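You operate a simulated robot arm through the tools that you are given. There is no shell and no other tool. Be economical: measure what you need, move in short steps, check, and stop when the job is done.

Carry out the task below with a simulated robot arm. There is one attempt and no reset: what you move stays moved.

TASK
Put two of the nozzles from the top of the hand-packing bench on top of the white suction head with the blue band.
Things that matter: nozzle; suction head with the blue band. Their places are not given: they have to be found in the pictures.

It is judged by the outcome, as a careful person would: the job done as asked, and still so three seconds after it is handed in. It fails if anything else is knocked over, pushed out of place, dropped, spilled or broken.

THE ROBOT
A 6-joint arm with a two-finger parallel gripper, fixed in place. Base frame: the origin is at the foot of the arm, x ahead of it, y to its left, z up; the work surface is at about z = 800. Lengths are in mm, angles in rad, forces in N, time in s.
With the tool pointing down near the work surface it reaches from about 260 to 680 mm from the base axis. Its first joint turns from -1.152 to 1.152 rad. Payload 2.9 kg.
Tool frame: the origin (TCP) lies between the finger pads and is the grasp point; the fingertips stand 30 mm ahead of it; z points along the fingers, y is the line along which they close. The gripper opens to 110 mm. The fingers are 20 mm wide and 10 mm thick; the gripper's body (48 by 112 mm) begins 55 mm behind the TCP.
Orientation is that of the tool frame in the base frame, as a unit quaternion [x, y, z, w]. With the fingers straight down and closing along the base's y, the tool's x points along the base's -x, its y along +y and its z along -z.

THE INTERFACE
- The arm moves only by the tool jog_arm. Its argument "targets" is one flat list of numbers, 7 for each row, row after row: the shift along the tool's x, y, z in units of 100 mm (1.0 is 100 mm), then the turn, a rotation vector about the tool's x, y, z in units of 60 degrees (1.0 is 60 degrees), then the closure, from 0 (fully open) to 1 (shut). In form: [dx, dy, dz, wx, wy, wz, grip, dx, dy, dz, wx, wy, wz, grip, ...]. A call has 1 to 10 rows; each row is the pose to reach, as a shift and turn from the pose commanded when the call began, along the tool's axes at that moment. A call with a number of a shift or a turn outside -1 to 1 is refused whole. A row lasts 0.2 s, in which the tool goes at most 50 mm and 0.15 rad; a call with a longer step from one row to the next is refused whole, and so is a gripper value outside its range. A pose out of reach is approached as far as the arm can. The call stops where the force on the tool passes 40 N (or 10 N more than at its start, if that is more) or the arm is blocked; 0.2 s more then pass. The fingers move at their own pace (about 108 mm/s each) and stop on an object; they squeeze with about 26 N. The grip force told is the motor's: it shows also when the fingers shut on nothing. Time passes only in rows, and 0.2 s behind the last, so rows that repeat a pose let the fingers close. It gives the time, the measured TCP pose, the force on the tool (base axes), the opening and the grip force at its end, in the units of the frame above (readings bear some noise), and new pictures: "show" is both (left out), scene, wrist or none.
- Cameras (640 x 400 px; columns grow to the right, rows downward): "scene" is fixed at [99.9, 464.6, 1382]; the picture's right is [-0.40, -0.91, 0.00], its down [-0.54, 0.24, -0.81] and it looks along [0.74, -0.33, -0.59] (base axes); focal length 355 px, centre (320, 200). "wrist" rides on the gripper at [-36, 0, -57] in the tool frame; the picture's right is [0.00, -1.00, 0.00], its down [0.97, 0.00, -0.24] and it looks along [0.24, 0.00, 0.97] (tool axes); focal length 218 px, centre (320, 200).
- measure_at(camera, pixels): for up to 12 pixels [column, row] of the newest picture of that camera ("zoom" is the newest enlarged one), the place [x, y, z] in the base frame of the surface seen there, good to about 2 mm. No time passes.
- enlarge(camera, box): a new picture of the part [left, top, right, bottom] of that camera's present view, enlarged. No time passes.
- finish_job(): hands the job in; it is judged then, once.

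Work in short steps. Measure before you move; look again where a grasp or a placing could have gone wrong, and mend it. You have 60 turns and 100 pictures in all, the two below and enlarged ones among them. Open the gripper and draw the arm clear of the work before you hand the job in, unless the task says otherwise; then end with one line.

The tools are called as name(argument=value, ...) on one line, values as JSON. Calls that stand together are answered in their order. jog_arm: Moves the arm, as the interface text tells. Its arguments: {"type":"object","properties":{"targets":{"type":"array","items":{"type":"number"}},"show":{"type":"string","enum":["both","scene","wrist","none"]}},"required":["targets"]} The other tools are called the same way: measure_at (camera, pixels) gives the place of the surface under pixels of a picture; enlarge (camera, box) takes an enlarged picture of a part of a camera's view; finish_job () hands the job in.

At the start:

```text
time_s: 0.0
tool_pos: [372.5, 174.6, 1111.4]
ee_rot: [0.0, 1.0, 0.0, 0.0]
wrist_force: [0.2, -0.3, -0.3]
width: 110.0
gripper_force: 0.0
```

scene: 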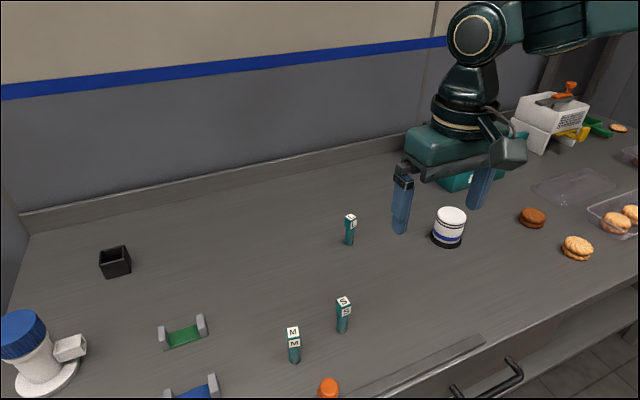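
wrist: 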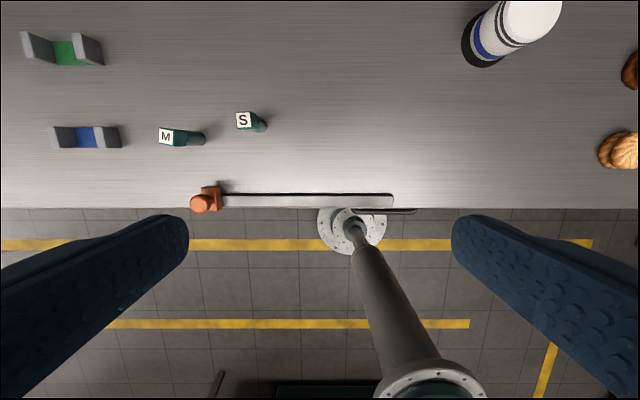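

The pictures show small lettered teal pieces (scene about 350,228; 343,315; 293,345) and a white cylinder with a blue band at (449,227). I enlarge and measure these.

enlarge(camera="scene", box=[260, 190, 500, 390])

measure_at(camera="scene", pixels=[[350, 217], [350, 243], [343, 301], [343, 331], [293, 331], [293, 361], [451, 215], [448, 232], [446, 247], [185, 335], [195, 385], [115, 255]])

enlarge(camera="wrist", box=[0, 0, 320, 200])

```text
2.00 times, centred on (380, 290) of scene
```

zoom: 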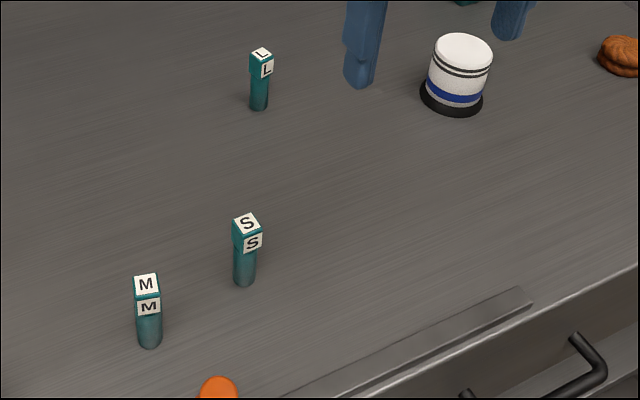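

```text
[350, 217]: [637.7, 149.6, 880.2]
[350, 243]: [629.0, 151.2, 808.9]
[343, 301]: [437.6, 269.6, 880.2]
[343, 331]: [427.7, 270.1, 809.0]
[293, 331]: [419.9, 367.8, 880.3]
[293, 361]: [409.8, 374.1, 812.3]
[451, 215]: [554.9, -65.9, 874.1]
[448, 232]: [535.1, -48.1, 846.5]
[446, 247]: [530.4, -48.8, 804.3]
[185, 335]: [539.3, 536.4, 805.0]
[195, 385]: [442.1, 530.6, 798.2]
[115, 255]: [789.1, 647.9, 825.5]
```

```text
2.00 times, centred on (160, 100) of wrist
```

zoom: 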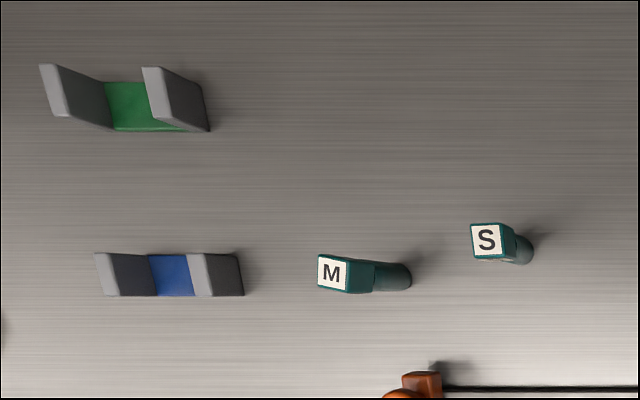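

Three nozzles (L, S, M) stand on the bench, 80 mm tall; the head's top is at z≈874. I check the rest of the scene for look-alikes and measure sizes.

enlarge(camera="scene", box=[440, 60, 640, 260])

enlarge(camera="scene", box=[400, 195, 490, 255])

measure_at(camera="scene", pixels=[[438, 213], [464, 216], [452, 208], [448, 222], [337, 299], [349, 301], [342, 296], [344, 306], [287, 330], [299, 329], [345, 217], [355, 217]])

enlarge(camera="scene", box=[260, 280, 380, 370])

```text
2.00 times, centred on (540, 160) of scene
```

zoom: 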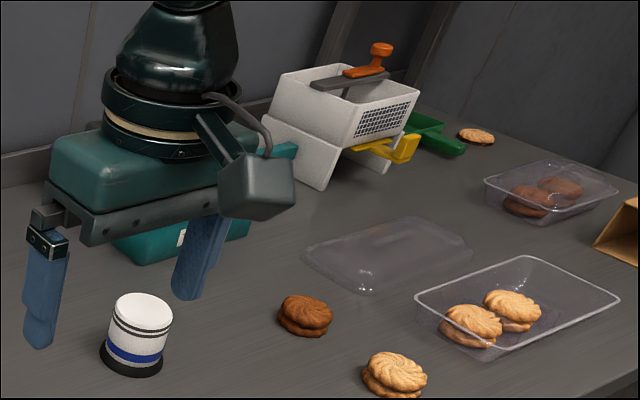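

```text
6.67 times, centred on (445, 225) of scene
```

zoom: 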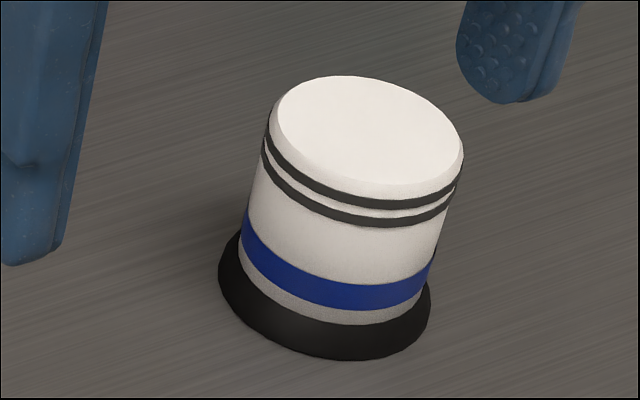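

```text
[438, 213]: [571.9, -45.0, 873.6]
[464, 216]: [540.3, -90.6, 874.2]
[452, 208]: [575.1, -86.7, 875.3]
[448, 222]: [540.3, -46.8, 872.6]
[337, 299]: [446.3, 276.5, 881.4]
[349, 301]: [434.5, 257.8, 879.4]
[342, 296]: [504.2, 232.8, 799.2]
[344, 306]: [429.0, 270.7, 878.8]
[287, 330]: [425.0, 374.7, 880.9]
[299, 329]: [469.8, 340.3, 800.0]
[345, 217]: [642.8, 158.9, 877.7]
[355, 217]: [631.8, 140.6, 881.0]
```

```text
4.44 times, centred on (320, 325) of scene
```

zoom: 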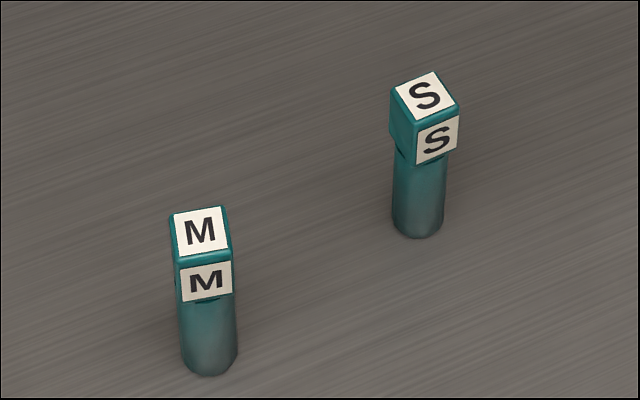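

Only these are nozzles. I measure the head corners of S and M from the newest zoom to get centres and orientation, plus the rim of the suction head.

measure_at(camera="zoom", pixels=[[398, 91], [432, 75], [452, 101], [418, 116], [425, 95], [177, 217], [220, 211], [227, 247], [182, 254], [201, 232], [418, 205], [207, 330]])

measure_at(camera="scene", pixels=[[452.6, 215.6], [438, 212], [467, 218], [455, 208], [450, 222], [460, 209]])

```text
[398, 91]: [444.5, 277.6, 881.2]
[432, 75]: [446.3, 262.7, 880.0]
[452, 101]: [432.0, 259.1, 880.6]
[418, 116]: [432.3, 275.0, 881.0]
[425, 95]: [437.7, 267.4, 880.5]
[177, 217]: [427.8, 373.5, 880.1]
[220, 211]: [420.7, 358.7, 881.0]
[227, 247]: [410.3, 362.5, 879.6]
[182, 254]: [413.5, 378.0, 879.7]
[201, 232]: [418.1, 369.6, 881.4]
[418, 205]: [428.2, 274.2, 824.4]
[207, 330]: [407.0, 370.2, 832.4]
```

```text
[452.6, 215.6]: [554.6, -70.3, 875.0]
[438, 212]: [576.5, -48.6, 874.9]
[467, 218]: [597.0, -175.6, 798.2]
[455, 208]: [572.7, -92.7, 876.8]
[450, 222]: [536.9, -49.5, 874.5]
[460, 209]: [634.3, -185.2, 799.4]
```

S is centred near (438.5, 268.6), top 880.5; M near (418, 368). I move above S to view its head orientation with the wrist camera.

jog_arm(targets=[-0.16, 0.23, 0.27, 0, 0, 0, 0.3, -0.33, 0.47, 0.55, 0, 0, 0, 0.4, -0.5, 0.7, 0.83, 0, 0, 0, 0.5, -0.66, 0.94, 1.0, 0, 0, 0, 0.5, -0.66, 0.94, 1.0, 0, 0, 0, 0.5], show="wrist")

```text
time_s: 1.2
tool_pos: [437.1, 268.6, 1012.0]
ee_rot: [0.0, 1.0, 0.0, 0.0]
wrist_force: [-0.6, -0.1, 0.5]
width: 55.1
gripper_force: 0.0
```

wrist: 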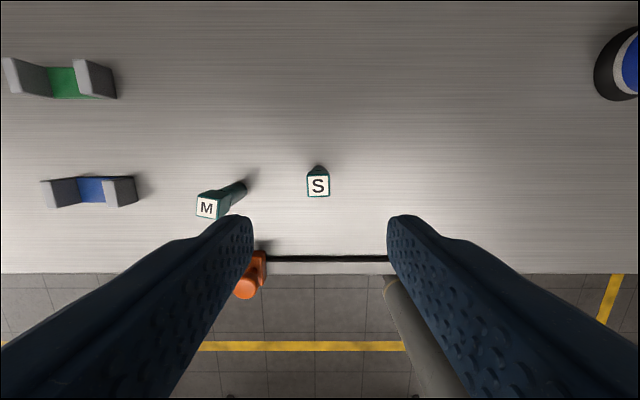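

enlarge(camera="wrist", box=[180, 150, 340, 250])

```text
4.00 times, centred on (260, 200) of wrist
```

zoom: 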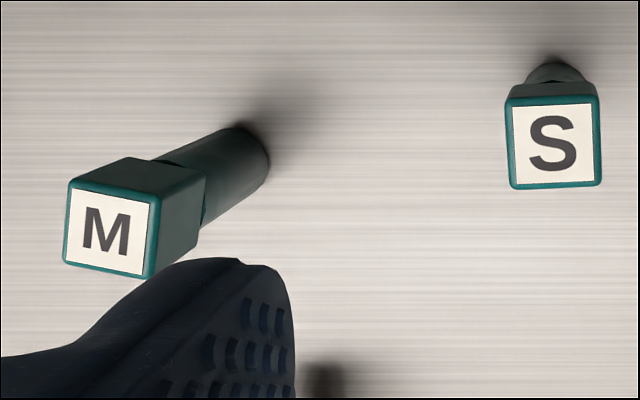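

measure_at(camera="zoom", pixels=[[515, 110], [590, 106], [595, 180], [519, 186], [554, 145], [74, 194], [146, 206], [141, 271], [69, 258], [106, 232]])

```text
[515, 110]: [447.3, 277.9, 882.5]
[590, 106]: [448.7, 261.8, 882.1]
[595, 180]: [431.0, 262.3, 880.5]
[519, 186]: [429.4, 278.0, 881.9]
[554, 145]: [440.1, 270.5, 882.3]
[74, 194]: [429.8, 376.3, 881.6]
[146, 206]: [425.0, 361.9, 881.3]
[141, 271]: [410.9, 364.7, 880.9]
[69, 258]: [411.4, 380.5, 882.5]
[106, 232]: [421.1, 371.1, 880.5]
```

S centre is about (439, 270), turned ≈+4.5°. I turn slightly and descend most of the way.

jog_arm(targets=[-0.01, 0.014, 0.2, 0, 0, -0.075, 0.5, -0.01, 0.014, 0.5, 0, 0, -0.075, 0.5, -0.01, 0.014, 0.8, 0, 0, -0.075, 0.5, -0.01, 0.014, 0.95, 0, 0, -0.075, 0.5, -0.01, 0.014, 0.95, 0, 0, -0.075, 0.5], show="both")

```text
time_s: 2.4
tool_pos: [439.2, 270.5, 916.7]
ee_rot: [-0.039, 0.999, 0.0, -0.001]
wrist_force: [-0.1, -1.0, -0.2]
width: 55.0
gripper_force: 0.0
```

scene: 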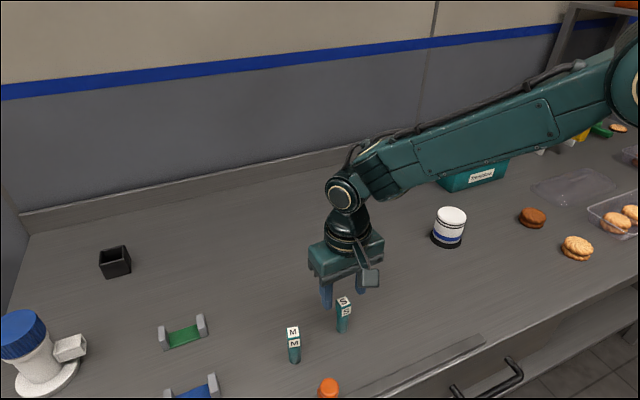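
wrist: 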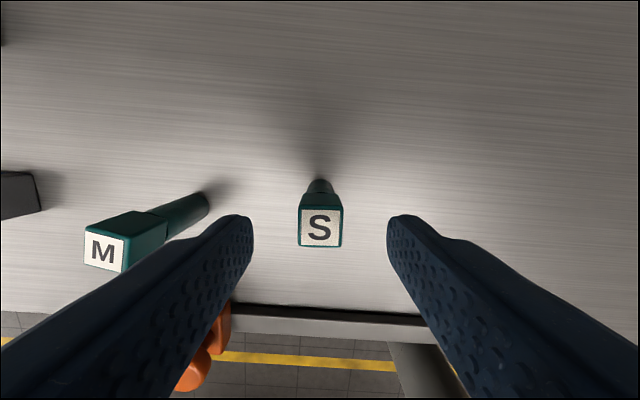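

S is centred between the fingers (320,228) and aligned. Descend to z≈865 and close.

jog_arm(targets=[0, 0, 0.25, 0, 0, 0, 0.5, 0, 0, 0.52, 0, 0, 0, 0.5, 0, 0, 0.52, 0, 0, 0, 0.5, 0, 0, 0.52, 0, 0, 0, 0.7, 0, 0, 0.52, 0, 0, 0, 0.85, 0, 0, 0.52, 0, 0, 0, 0.9, 0, 0, 0.52, 0, 0, 0, 0.9], show="wrist")

```text
time_s: 4.0
tool_pos: [438.8, 271.2, 864.0]
ee_rot: [-0.04, 0.999, 0.0, 0.0]
wrist_force: [-0.1, -0.5, -0.1]
width: 20.9
gripper_force: 26.3
```

wrist: 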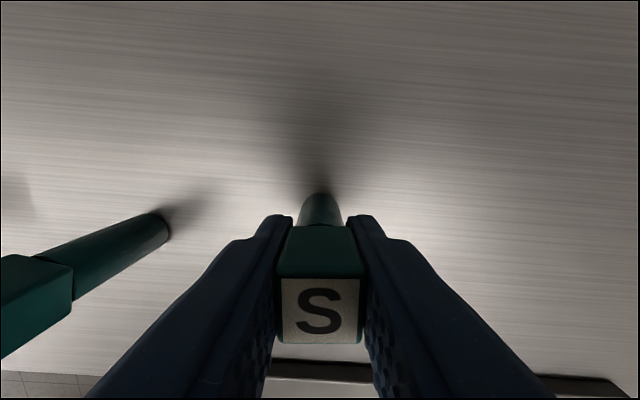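

S is held (20.9 mm). Lift straight up 100 mm, turning the yaw back to zero, and look.

jog_arm(targets=[0, 0, -0.1, 0, 0, 0, 0.9, 0, 0, -0.4, 0, 0, 0, 0.9, 0, 0, -0.7, 0, 0, 0.04, 0.9, 0, 0, -1.0, 0, 0, 0.075, 0.9, 0, 0, -1.0, 0, 0, 0.075, 0.9], show="both")

```text
time_s: 5.2
tool_pos: [439.1, 271.7, 965.6]
ee_rot: [0.0, 1.0, -0.001, 0.0]
wrist_force: [0.1, -0.1, -0.1]
width: 20.7
gripper_force: 26.2
```

scene: 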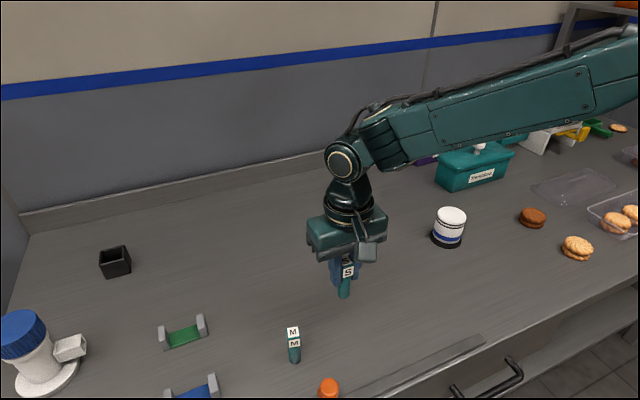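
wrist: 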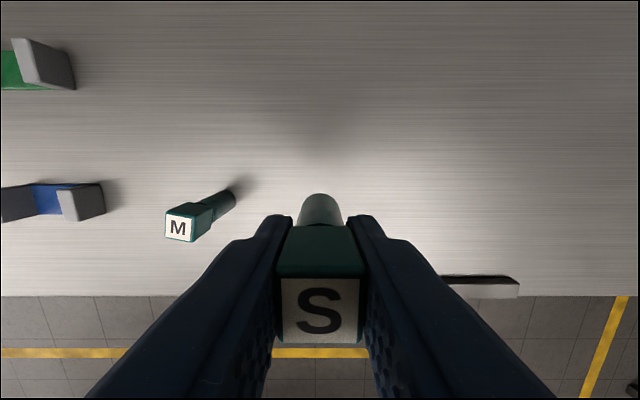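

Held upright. I measure the hanging box by the gripper, and the suction head's rim in the clear view.

enlarge(camera="scene", box=[290, 200, 410, 310])

measure_at(camera="scene", pixels=[[368, 260], [376, 258], [360, 258], [344, 297], [348, 272], [437, 212], [465, 217], [454, 208], [449, 223], [445, 208], [460, 222], [451.5, 215.5]])

```text
3.64 times, centred on (350, 255) of scene
```

zoom: 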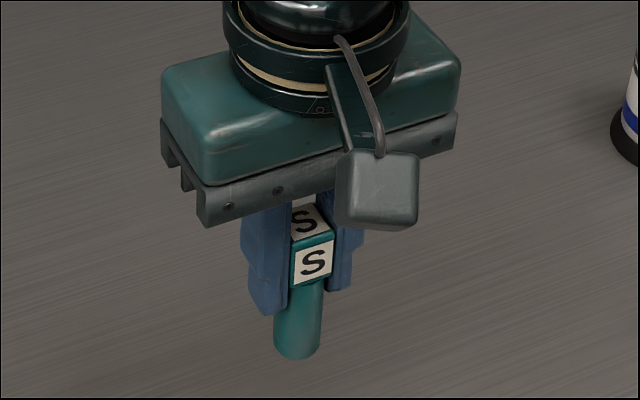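

```text
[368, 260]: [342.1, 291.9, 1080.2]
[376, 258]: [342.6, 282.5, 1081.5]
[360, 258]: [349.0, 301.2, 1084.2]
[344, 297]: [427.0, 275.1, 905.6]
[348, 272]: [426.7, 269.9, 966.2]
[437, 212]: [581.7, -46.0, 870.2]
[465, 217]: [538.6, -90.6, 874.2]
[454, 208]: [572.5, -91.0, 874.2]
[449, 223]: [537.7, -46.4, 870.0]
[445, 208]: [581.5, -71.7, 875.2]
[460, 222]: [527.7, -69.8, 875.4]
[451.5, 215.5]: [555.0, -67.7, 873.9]
```

Head centre ≈ (555.5, −68.5), radius ≈29, top 874.5. I'll place S at (570.5, −68.5) and M later at (540.5, −68.5). Carry over in steps.

jog_arm(targets=[0, 0, -0.2, 0, 0, 0, 0.9, -0.16, -0.42, -0.2, 0, 0, 0, 0.9, -0.3275, -0.846, -0.2, 0, 0, 0, 0.9], show="none")

jog_arm(targets=[-0.16, -0.42, 0, 0, 0, 0, 0.9, -0.3275, -0.846, 0, 0, 0, 0, 0.9], show="none")

jog_arm(targets=[-0.16, -0.42, 0, 0, 0, 0, 0.9, -0.3275, -0.846, 0, 0, 0, 0, 0.9], show="none")

jog_arm(targets=[-0.16, -0.42, 0, 0, 0, 0, 0.9, -0.3275, -0.846, 0, 0, 0, 0, 0.9, -0.3275, -0.846, 0, 0, 0, 0, 0.9], show="both")

```text
time_s: 6.0
tool_pos: [473.1, 184.9, 983.0]
ee_rot: [0.0, 1.0, 0.0, 0.0]
wrist_force: [-0.3, -0.2, -0.1]
width: 20.5
gripper_force: 26.0
```

```text
time_s: 6.6
tool_pos: [505.9, 100.3, 981.6]
ee_rot: [0.0, 1.0, 0.001, 0.0]
wrist_force: [-0.8, 0.3, -0.2]
width: 20.5
gripper_force: 25.9
```

```text
time_s: 7.2
tool_pos: [540.1, 15.2, 983.6]
ee_rot: [0.001, 1.0, 0.001, 0.0]
wrist_force: [-0.1, 0.0, -0.9]
width: 20.6
gripper_force: 26.2
```

```text
time_s: 8.0
tool_pos: [571.0, -67.5, 981.9]
ee_rot: [0.0, 1.0, 0.0, 0.0]
wrist_force: [-0.4, -0.5, -0.5]
width: 20.4
gripper_force: 25.9
```

scene: 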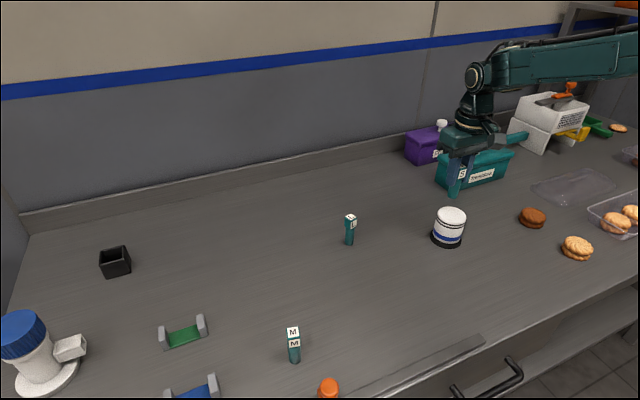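
wrist: 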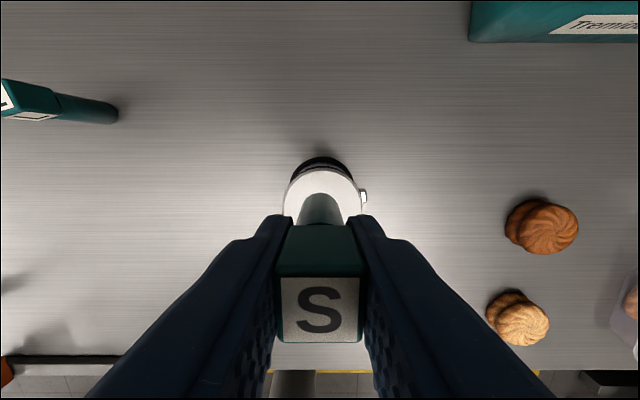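

enlarge(camera="wrist", box=[270, 145, 375, 230])

measure_at(camera="wrist", pixels=[[288, 192], [355, 192], [320, 171], [302, 178], [338, 178], [320, 196], [363, 195]])

measure_at(camera="scene", pixels=[[453, 196]])

```text
4.71 times, centred on (322, 188) of wrist
```

zoom: 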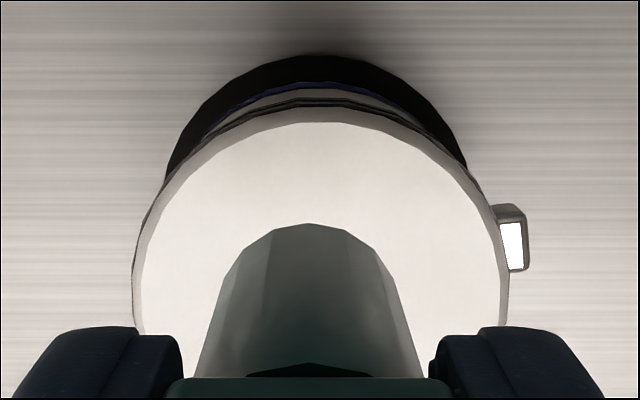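

```text
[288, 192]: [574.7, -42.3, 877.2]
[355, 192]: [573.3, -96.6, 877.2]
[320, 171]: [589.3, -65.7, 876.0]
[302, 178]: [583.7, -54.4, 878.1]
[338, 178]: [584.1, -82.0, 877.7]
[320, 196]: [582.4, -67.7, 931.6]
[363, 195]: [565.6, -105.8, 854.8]
```

```text
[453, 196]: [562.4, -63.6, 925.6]
```

Head centre refines to about (557.5, −69). I shift 2 mm and descend, the last millimetres slowly.

jog_arm(targets=[-0.02, -0.005, 0.2, 0, 0, 0, 0.9, -0.02, -0.005, 0.38, 0, 0, 0, 0.9, -0.02, -0.005, 0.41, 0, 0, 0, 0.9, -0.02, -0.005, 0.42, 0, 0, 0, 0.9], show="both")

```text
time_s: 9.0
tool_pos: [571.8, -70.5, 941.2]
ee_rot: [0.0, 1.0, 0.0, 0.0]
wrist_force: [0.4, -0.4, -0.3]
width: 20.4
gripper_force: 26.2
```

scene: 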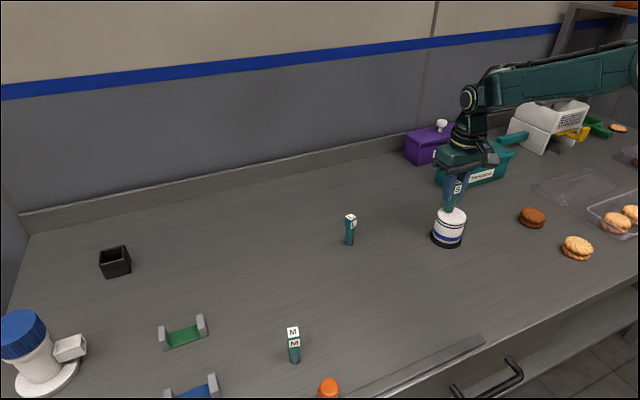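
wrist: 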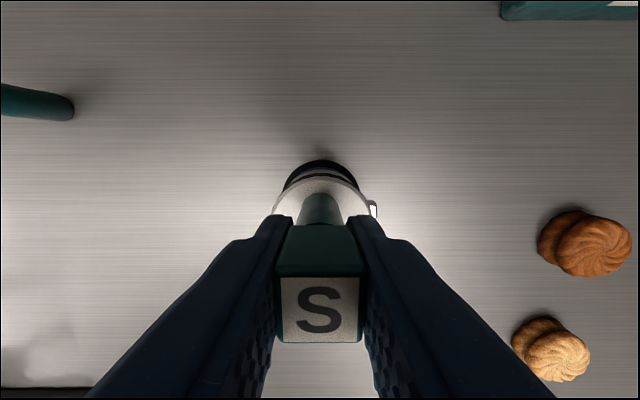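

enlarge(camera="scene", box=[405, 165, 495, 255])

jog_arm(targets=[0, 0, 0.005, 0, 0, 0, 0.9, 0, 0, 0.01, 0, 0, 0, 0.9, 0, 0, 0.015, 0, 0, 0, 0.9], show="none")

```text
4.44 times, centred on (450, 210) of scene
```

zoom: 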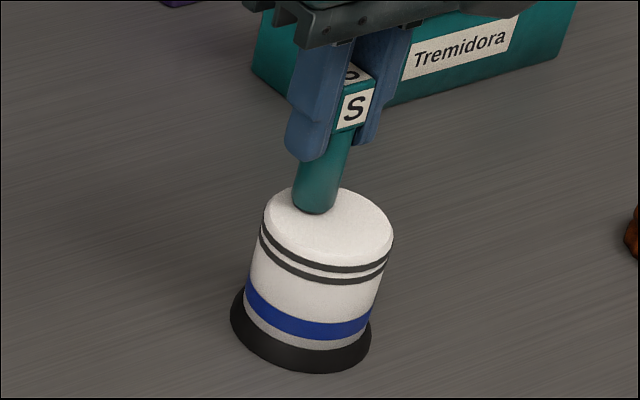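

```text
time_s: 9.8
tool_pos: [570.7, -69.5, 941.1]
ee_rot: [0.0, 1.0, 0.001, 0.0]
wrist_force: [-0.1, 0.2, -0.2]
width: 20.5
gripper_force: 25.8
```

jog_arm(targets=[0, 0, 0.005, 0, 0, 0, 0.9, 0, 0, 0.01, 0, 0, 0, 0.9, 0, 0, 0.01, 0, 0, 0, 0.9], show="none")

```text
time_s: 10.6
tool_pos: [571.6, -69.6, 939.0]
ee_rot: [0.0, 1.0, 0.0, 0.0]
wrist_force: [0.7, 0.8, 1.4]
width: 20.3
gripper_force: 25.7
```

jog_arm(targets=[0, 0, 0.005, 0, 0, 0, 0.9, 0, 0, 0.005, 0, 0, 0, 0.9], show="none")

```text
time_s: 11.2
tool_pos: [570.9, -69.0, 940.1]
ee_rot: [0.001, 1.0, 0.0, 0.002]
wrist_force: [1.8, 0.6, 5.1]
width: 20.6
gripper_force: 26.0
```

Contact felt (5 N). Release gently.

jog_arm(targets=[0, 0, 0, 0, 0, 0, 0.8, 0, 0, 0, 0, 0, 0, 0.75, 0, 0, 0, 0, 0, 0, 0.65, 0, 0, 0, 0, 0, 0, 0.55], show="wrist")

enlarge(camera="scene", box=[405, 165, 495, 255])

```text
time_s: 12.2
tool_pos: [570.1, -69.1, 938.9]
ee_rot: [-0.001, 1.0, 0.0, 0.0]
wrist_force: [0.6, -0.4, 0.3]
width: 49.4
gripper_force: 0.0
```

wrist: 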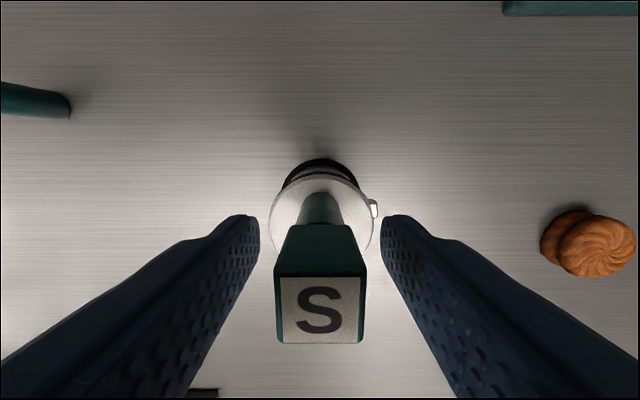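

```text
4.44 times, centred on (450, 210) of scene
```

zoom: 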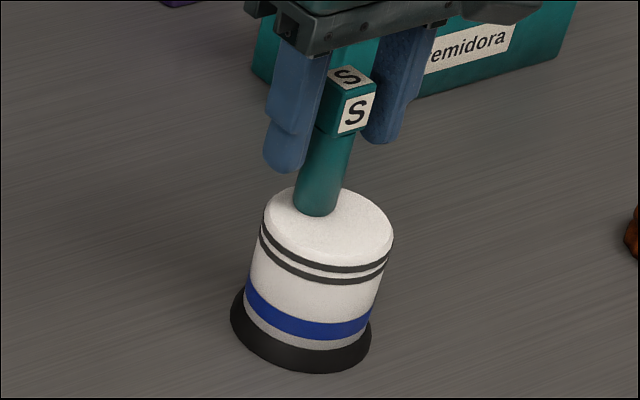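

S stands upright on the head. Rise straight up.

jog_arm(targets=[0, 0, -0.15, 0, 0, 0, 0.55, 0, 0, -0.4, 0, 0, 0, 0.5, 0, 0, -0.75, 0, 0, 0, 0.5, 0, 0, -0.9, 0, 0, 0, 0.5], show="both")

measure_at(camera="wrist", pixels=[[320, 205]])

```text
time_s: 13.2
tool_pos: [570.9, -69.2, 1029.4]
ee_rot: [-0.001, 1.0, 0.0, 0.0]
wrist_force: [0.8, -0.9, 1.1]
width: 54.9
gripper_force: 0.0
```

scene: 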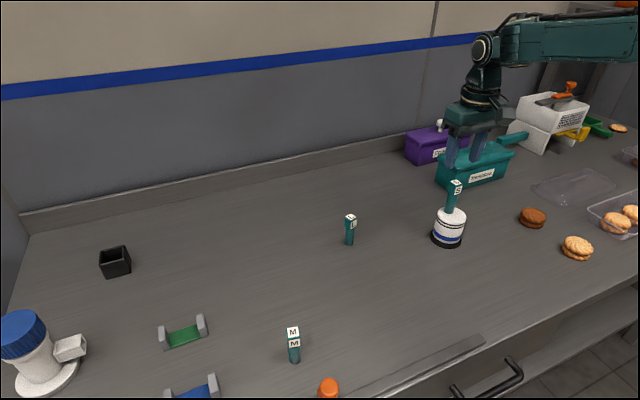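
wrist: 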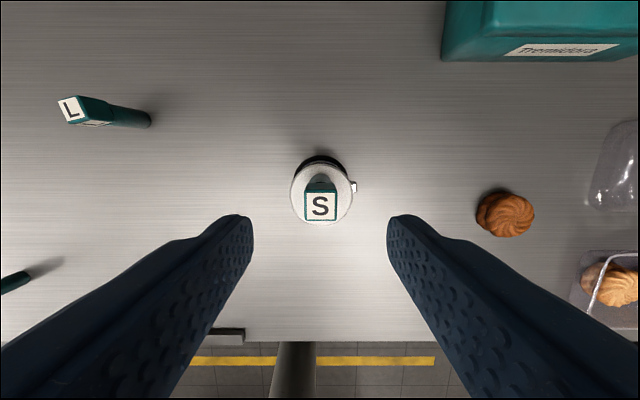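

```text
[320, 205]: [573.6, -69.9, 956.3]
```

S is at (573, −70), upright. Travel to above M.

jog_arm(targets=[0.15, 0.44, 0, 0, 0, 0, 0.5, 0.306, 0.88, 0, 0, 0, 0, 0.5], show="none")

jog_arm(targets=[0.15, 0.44, 0, 0, 0, 0, 0.5, 0.306, 0.88, 0, 0, 0, 0, 0.5], show="none")

jog_arm(targets=[0.15, 0.44, 0, 0, 0, 0, 0.5, 0.306, 0.88, 0, 0, 0, 0, 0.5], show="none")

jog_arm(targets=[0.15, 0.44, 0, 0, 0, 0, 0.5, 0.306, 0.88, 0, 0, 0, 0, 0.5], show="none")

jog_arm(targets=[0.15, 0.44, 0, 0, 0, 0.095, 0.5, 0.306, 0.88, 0, 0, 0, 0.19, 0.5, 0.306, 0.88, 0.3, 0, 0, 0.19, 0.5, 0.306, 0.88, 0.3, 0, 0, 0.19, 0.5], show="wrist")

enlarge(camera="wrist", box=[280, 150, 360, 250])

```text
time_s: 13.8
tool_pos: [540.1, 19.4, 1027.5]
ee_rot: [0.001, 1.0, 0.0, 0.0]
wrist_force: [0.0, 1.0, -1.2]
width: 55.0
gripper_force: 0.1
```

```text
time_s: 14.4
tool_pos: [508.6, 106.5, 1028.5]
ee_rot: [0.0, 1.0, 0.0, 0.0]
wrist_force: [-0.1, 0.1, 1.2]
width: 55.1
gripper_force: 0.2
```

```text
time_s: 15.0
tool_pos: [480.6, 195.1, 1030.6]
ee_rot: [0.0, 1.0, 0.0, 0.0]
wrist_force: [0.2, -0.2, -0.4]
width: 55.0
gripper_force: 0.1
```

```text
time_s: 15.6
tool_pos: [449.7, 283.2, 1030.4]
ee_rot: [0.0, 1.0, 0.0, 0.001]
wrist_force: [0.0, 0.3, 1.5]
width: 55.3
gripper_force: 0.2
```

```text
time_s: 16.6
tool_pos: [416.6, 370.3, 998.2]
ee_rot: [0.1, 0.995, 0.0, -0.001]
wrist_force: [-0.6, 0.9, 0.2]
width: 55.0
gripper_force: 0.1
```

wrist: 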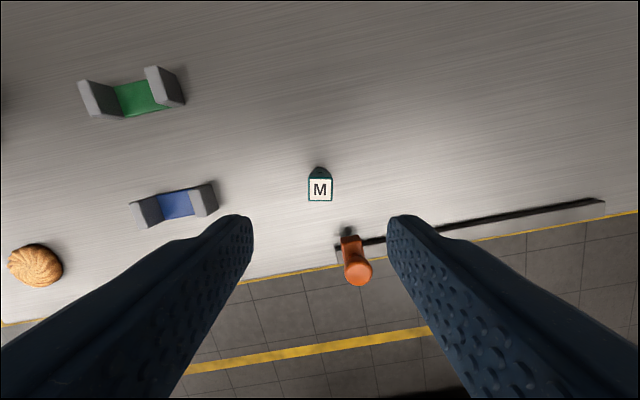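

```text
4.00 times, centred on (320, 200) of wrist
```

zoom: 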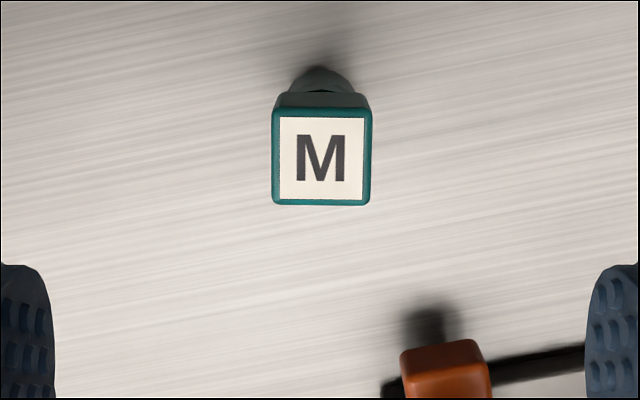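

M is aligned and centred (320,189). I check the orange knob's position against the fingers before descending.

measure_at(camera="wrist", pixels=[[320, 189], [348, 238], [358, 273], [348, 245]])

```text
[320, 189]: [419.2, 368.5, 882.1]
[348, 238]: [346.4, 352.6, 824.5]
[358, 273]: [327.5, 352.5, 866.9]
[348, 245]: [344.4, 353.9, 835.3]
```

The knob is clear (x≤347). Descend onto M and close.

jog_arm(targets=[0, 0, 0.4, 0, 0, 0, 0.5, 0, 0, 0.8, 0, 0, 0, 0.5, 0, 0, 0.95, 0, 0, 0, 0.5, 0, 0, 0.95, 0, 0, 0, 0.5], show="wrist")

```text
time_s: 17.6
tool_pos: [417.7, 373.0, 903.5]
ee_rot: [0.099, 0.995, 0.0, 0.0]
wrist_force: [-1.0, 0.1, -0.4]
width: 55.0
gripper_force: 0.0
```

wrist: 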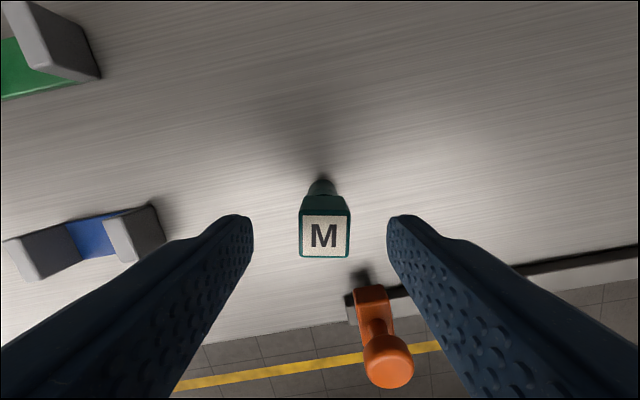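

M is ≈1.5 mm off towards −y; correct, lower and close.

jog_arm(targets=[0, -0.015, 0.2, 0, 0, 0, 0.5, 0, -0.015, 0.4, 0, 0, 0, 0.5, 0, -0.015, 0.4, 0, 0, 0, 0.5, 0, -0.015, 0.4, 0, 0, 0, 0.7, 0, -0.015, 0.4, 0, 0, 0, 0.85, 0, -0.015, 0.4, 0, 0, 0, 0.9, 0, -0.015, 0.4, 0, 0, 0, 0.9], show="wrist")

```text
time_s: 19.2
tool_pos: [416.5, 369.6, 862.7]
ee_rot: [0.099, 0.995, 0.001, 0.0]
wrist_force: [-0.1, 0.0, 0.7]
width: 20.6
gripper_force: 26.5
```

wrist: 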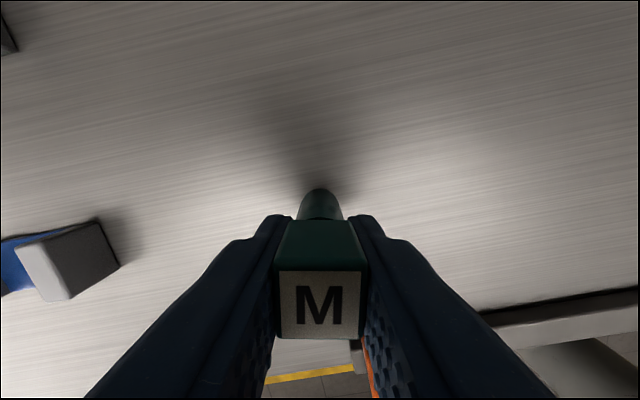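

M is held. Lift and turn yaw back to zero.

jog_arm(targets=[0, 0, -0.1, 0, 0, 0, 0.9, 0, 0, -0.4, 0, 0, 0, 0.9, 0, 0, -0.8, 0, 0, -0.095, 0.9, 0, 0, -1.0, 0, 0, -0.19, 0.9, 0, 0, -1.0, 0, 0, -0.19, 0.9], show="both")

```text
time_s: 20.4
tool_pos: [418.4, 371.3, 963.5]
ee_rot: [-0.001, 1.0, 0.0, 0.0]
wrist_force: [-0.1, 0.8, -0.4]
width: 20.4
gripper_force: 25.6
```

scene: 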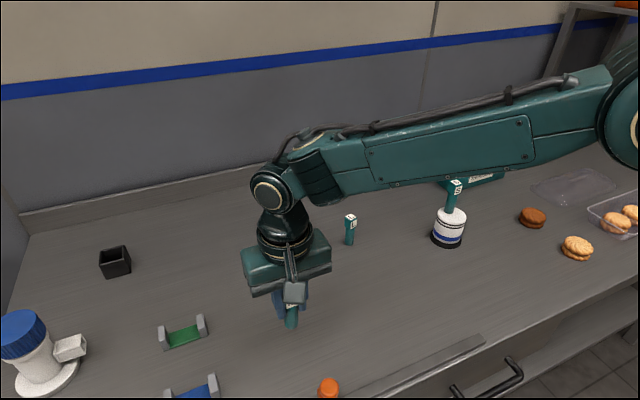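
wrist: 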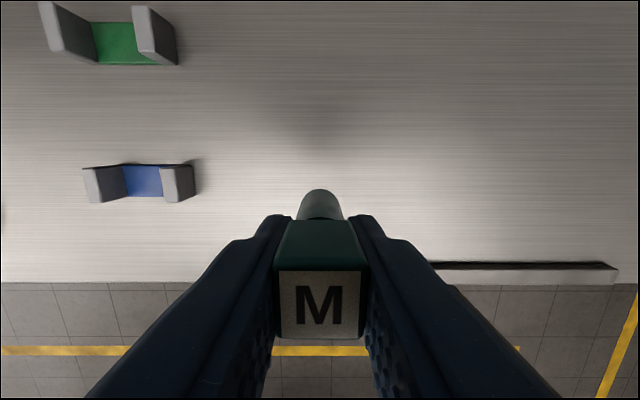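

M is held upright. Raise 80 mm and travel to above the head's near side (542.5, −69).

jog_arm(targets=[0, 0, -0.45, 0, 0, 0, 0.9, 0, 0, -0.8, 0, 0, 0, 0.9, -0.12, -0.44, -0.8, 0, 0, 0, 0.9, -0.2466, -0.877, -0.8, 0, 0, 0, 0.9], show="none")

jog_arm(targets=[-0.12, -0.44, 0, 0, 0, 0, 0.9, -0.2466, -0.877, 0, 0, 0, 0, 0.9], show="none")

jog_arm(targets=[-0.12, -0.44, 0, 0, 0, 0, 0.9, -0.2466, -0.877, 0, 0, 0, 0, 0.9], show="none")

jog_arm(targets=[-0.12, -0.44, 0, 0, 0, 0, 0.9, -0.2466, -0.877, 0, 0, 0, 0, 0.9], show="none")

jog_arm(targets=[-0.12, -0.44, 0, 0, 0, 0, 0.9, -0.2466, -0.877, 0, 0, 0, 0, 0.9, -0.2466, -0.877, 0, 0, 0, 0, 0.9], show="both")

enlarge(camera="wrist", box=[270, 130, 375, 230])

```text
time_s: 21.4
tool_pos: [444.5, 281.5, 1042.4]
ee_rot: [0.0, 1.0, 0.0, 0.0]
wrist_force: [0.8, 0.1, -1.3]
width: 20.6
gripper_force: 26.2
```

```text
time_s: 22.0
tool_pos: [468.7, 193.1, 1045.7]
ee_rot: [-0.002, 1.0, 0.001, 0.0]
wrist_force: [0.3, -0.3, -0.6]
width: 20.7
gripper_force: 26.2
```

```text
time_s: 22.6
tool_pos: [492.9, 105.6, 1044.4]
ee_rot: [-0.001, 1.0, 0.0, -0.001]
wrist_force: [0.8, 0.3, -0.5]
width: 20.5
gripper_force: 26.0
```

```text
time_s: 23.2
tool_pos: [516.5, 19.2, 1045.3]
ee_rot: [0.0, 1.0, 0.0, 0.0]
wrist_force: [-0.4, -0.8, -1.7]
width: 20.6
gripper_force: 26.0
```

```text
time_s: 24.0
tool_pos: [541.7, -68.6, 1043.9]
ee_rot: [0.0, 1.0, 0.0, 0.001]
wrist_force: [-0.6, -0.6, -0.7]
width: 20.7
gripper_force: 26.4
```

scene: 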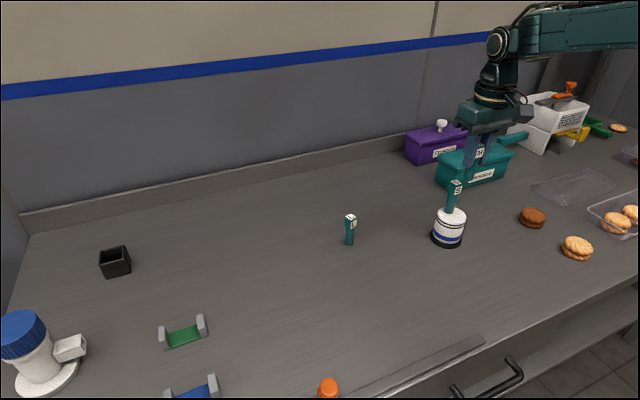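
wrist: 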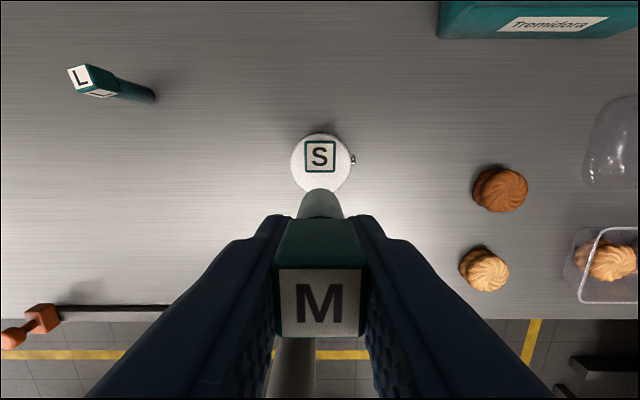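

```text
4.00 times, centred on (322, 180) of wrist
```

zoom: 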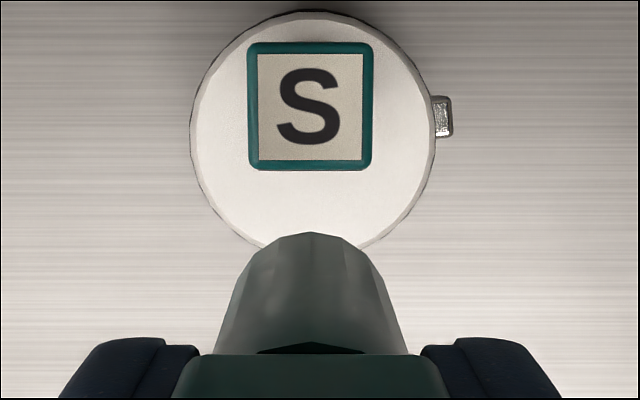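

Clear view of head and S from above; measure the rim and S edges to confirm the slot.

measure_at(camera="zoom", pixels=[[195, 130], [430, 130], [313, 18], [230, 222], [385, 232], [260, 52], [365, 52], [258, 162], [367, 162], [240, 50], [395, 50], [310, 200]])

```text
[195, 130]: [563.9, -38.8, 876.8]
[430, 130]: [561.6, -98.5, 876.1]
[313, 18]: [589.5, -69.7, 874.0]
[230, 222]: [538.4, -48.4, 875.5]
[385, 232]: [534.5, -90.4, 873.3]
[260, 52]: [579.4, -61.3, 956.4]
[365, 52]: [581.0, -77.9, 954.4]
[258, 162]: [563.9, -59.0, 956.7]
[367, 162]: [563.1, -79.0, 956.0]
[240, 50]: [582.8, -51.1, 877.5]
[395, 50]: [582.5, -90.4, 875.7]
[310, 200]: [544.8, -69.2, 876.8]
```

S occupies x≥562; M's slot at x≈542.5 leaves ≈9 mm gap and is well on the head (x from 528). Descend to just above.

jog_arm(targets=[0, 0, 0.25, 0, 0, 0, 0.9, 0, 0, 0.5, 0, 0, 0, 0.9, 0, 0, 0.75, 0, 0, 0, 0.9, 0, 0, 0.9, 0, 0, 0, 0.9, 0, 0, 0.98, 0, 0, 0, 0.9, 0, 0, 0.98, 0, 0, 0, 0.9], show="wrist")

enlarge(camera="scene", box=[405, 165, 495, 255])

```text
time_s: 25.4
tool_pos: [542.8, -68.8, 945.8]
ee_rot: [0.0, 1.0, 0.0, 0.0]
wrist_force: [-0.4, -0.2, -0.9]
width: 20.4
gripper_force: 25.8
```

wrist: 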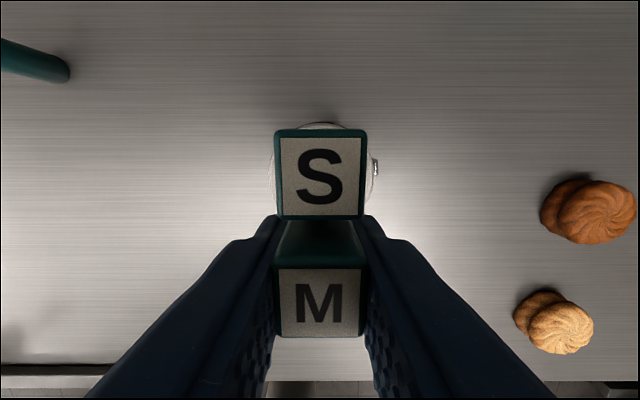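

```text
4.44 times, centred on (450, 210) of scene
```

zoom: 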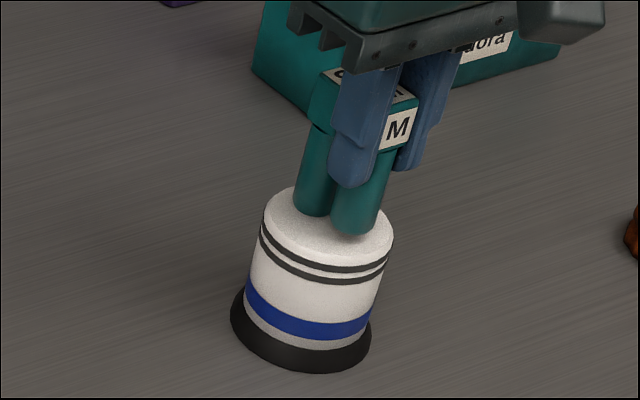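

S is undisturbed. Lower slowly to contact.

jog_arm(targets=[0, 0, 0.03, 0, 0, 0, 0.9, 0, 0, 0.05, 0, 0, 0, 0.9, 0, 0, 0.06, 0, 0, 0, 0.9, 0, 0, 0.065, 0, 0, 0, 0.9, 0, 0, 0.065, 0, 0, 0, 0.9], show="none")

```text
time_s: 26.6
tool_pos: [540.7, -69.1, 938.8]
ee_rot: [0.0, 1.0, 0.0, 0.0]
wrist_force: [-0.8, 0.0, 0.0]
width: 20.4
gripper_force: 26.0
```

jog_arm(targets=[0, 0, 0.005, 0, 0, 0, 0.9, 0, 0, 0.005, 0, 0, 0, 0.9], show="none")

```text
time_s: 27.2
tool_pos: [541.5, -68.5, 939.4]
ee_rot: [0.0, 1.0, 0.0, 0.0]
wrist_force: [-0.3, -0.7, -0.8]
width: 20.2
gripper_force: 25.8
```

jog_arm(targets=[0, 0, 0.005, 0, 0, 0, 0.9, 0, 0, 0.005, 0, 0, 0, 0.9], show="none")

```text
time_s: 27.8
tool_pos: [541.5, -69.7, 939.5]
ee_rot: [-0.001, 1.0, 0.0, 0.0]
wrist_force: [0.0, -1.3, -0.4]
width: 20.7
gripper_force: 25.9
```

jog_arm(targets=[0, 0, 0.005, 0, 0, 0, 0.9, 0, 0, 0.005, 0, 0, 0, 0.9], show="none")

```text
time_s: 28.4
tool_pos: [541.5, -68.4, 939.5]
ee_rot: [0.0, 1.0, 0.0, 0.0]
wrist_force: [-0.4, -0.2, 2.9]
width: 20.6
gripper_force: 25.5
```

Contact (≈3 N). Release gently.

jog_arm(targets=[0, 0, 0, 0, 0, 0, 0.8, 0, 0, 0, 0, 0, 0, 0.75, 0, 0, 0, 0, 0, 0, 0.65, 0, 0, 0, 0, 0, 0, 0.5], show="wrist")

enlarge(camera="scene", box=[405, 165, 495, 255])

```text
time_s: 29.4
tool_pos: [542.1, -69.0, 938.5]
ee_rot: [0.0, 1.0, 0.001, 0.0]
wrist_force: [0.0, 0.5, -0.6]
width: 55.0
gripper_force: 0.1
```

wrist: 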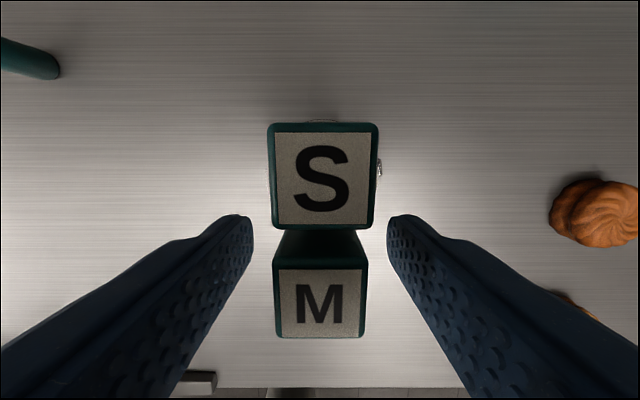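

```text
4.44 times, centred on (450, 210) of scene
```

zoom: 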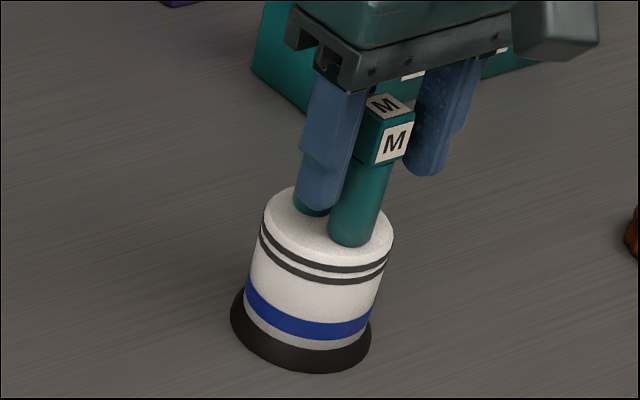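

Both stand. Rise straight up, then back off.

jog_arm(targets=[0, 0, -0.15, 0, 0, 0, 0.5, 0, 0, -0.4, 0, 0, 0, 0.5, 0, 0, -0.7, 0, 0, 0, 0.5, 0, 0, -1.0, 0, 0, 0, 0.5], show="none")

jog_arm(targets=[0, 0, -0.4, 0, 0, 0, 0, 0.4, 0, -0.6, 0, 0, 0, 0, 0.8, 0, -0.6, 0, 0, 0, 0, 1.0, 0.3, -0.6, 0, 0, 0, 0, 1.0, 0.6, -0.6, 0, 0, 0, 0, 1.0, 0.6, -0.6, 0, 0, 0, 0, 1.0, 0.6, -0.6, 0, 0, 0, 0], show="both")

enlarge(camera="scene", box=[405, 165, 495, 255])

```text
time_s: 30.4
tool_pos: [539.9, -69.5, 1041.7]
ee_rot: [-0.001, 1.0, 0.0, 0.0]
wrist_force: [0.2, 0.8, 0.4]
width: 54.9
gripper_force: 0.1
```

```text
time_s: 32.0
tool_pos: [441.1, -6.4, 1099.1]
ee_rot: [0.0, 1.0, 0.0, -0.001]
wrist_force: [0.6, -0.5, -0.5]
width: 110.1
gripper_force: 0.0
```

scene: 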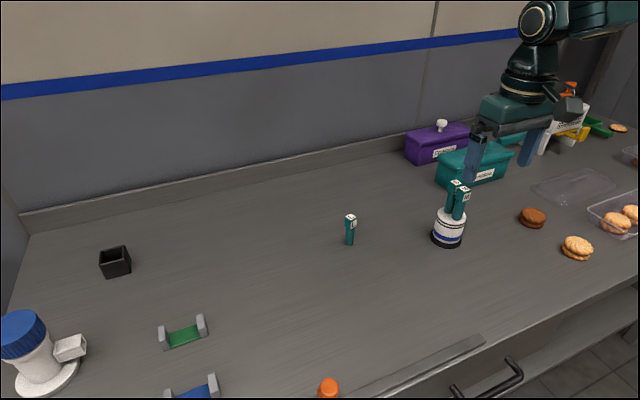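
wrist: 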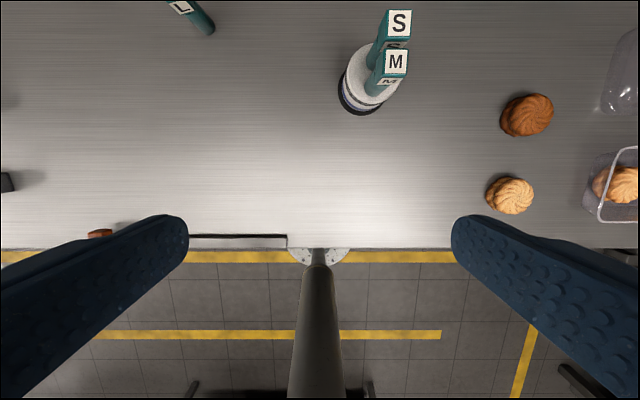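

```text
4.44 times, centred on (450, 210) of scene
```

zoom: 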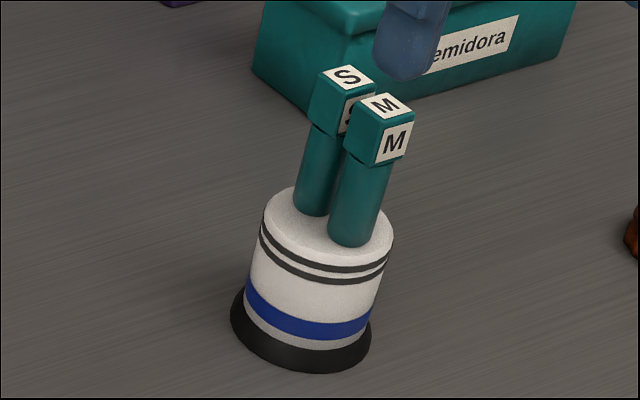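

Both nozzles stand on the head, nothing else has moved, and the arm is clear with the gripper open. Handing in.

finish_job()

```text
The job is handed in.
```

I put the S and M nozzles side by side, standing upright, on top of the white suction head with the blue band. The last pictures before hand-in showed both stable, nothing else disturbed, and the arm drawn clear with the gripper open.
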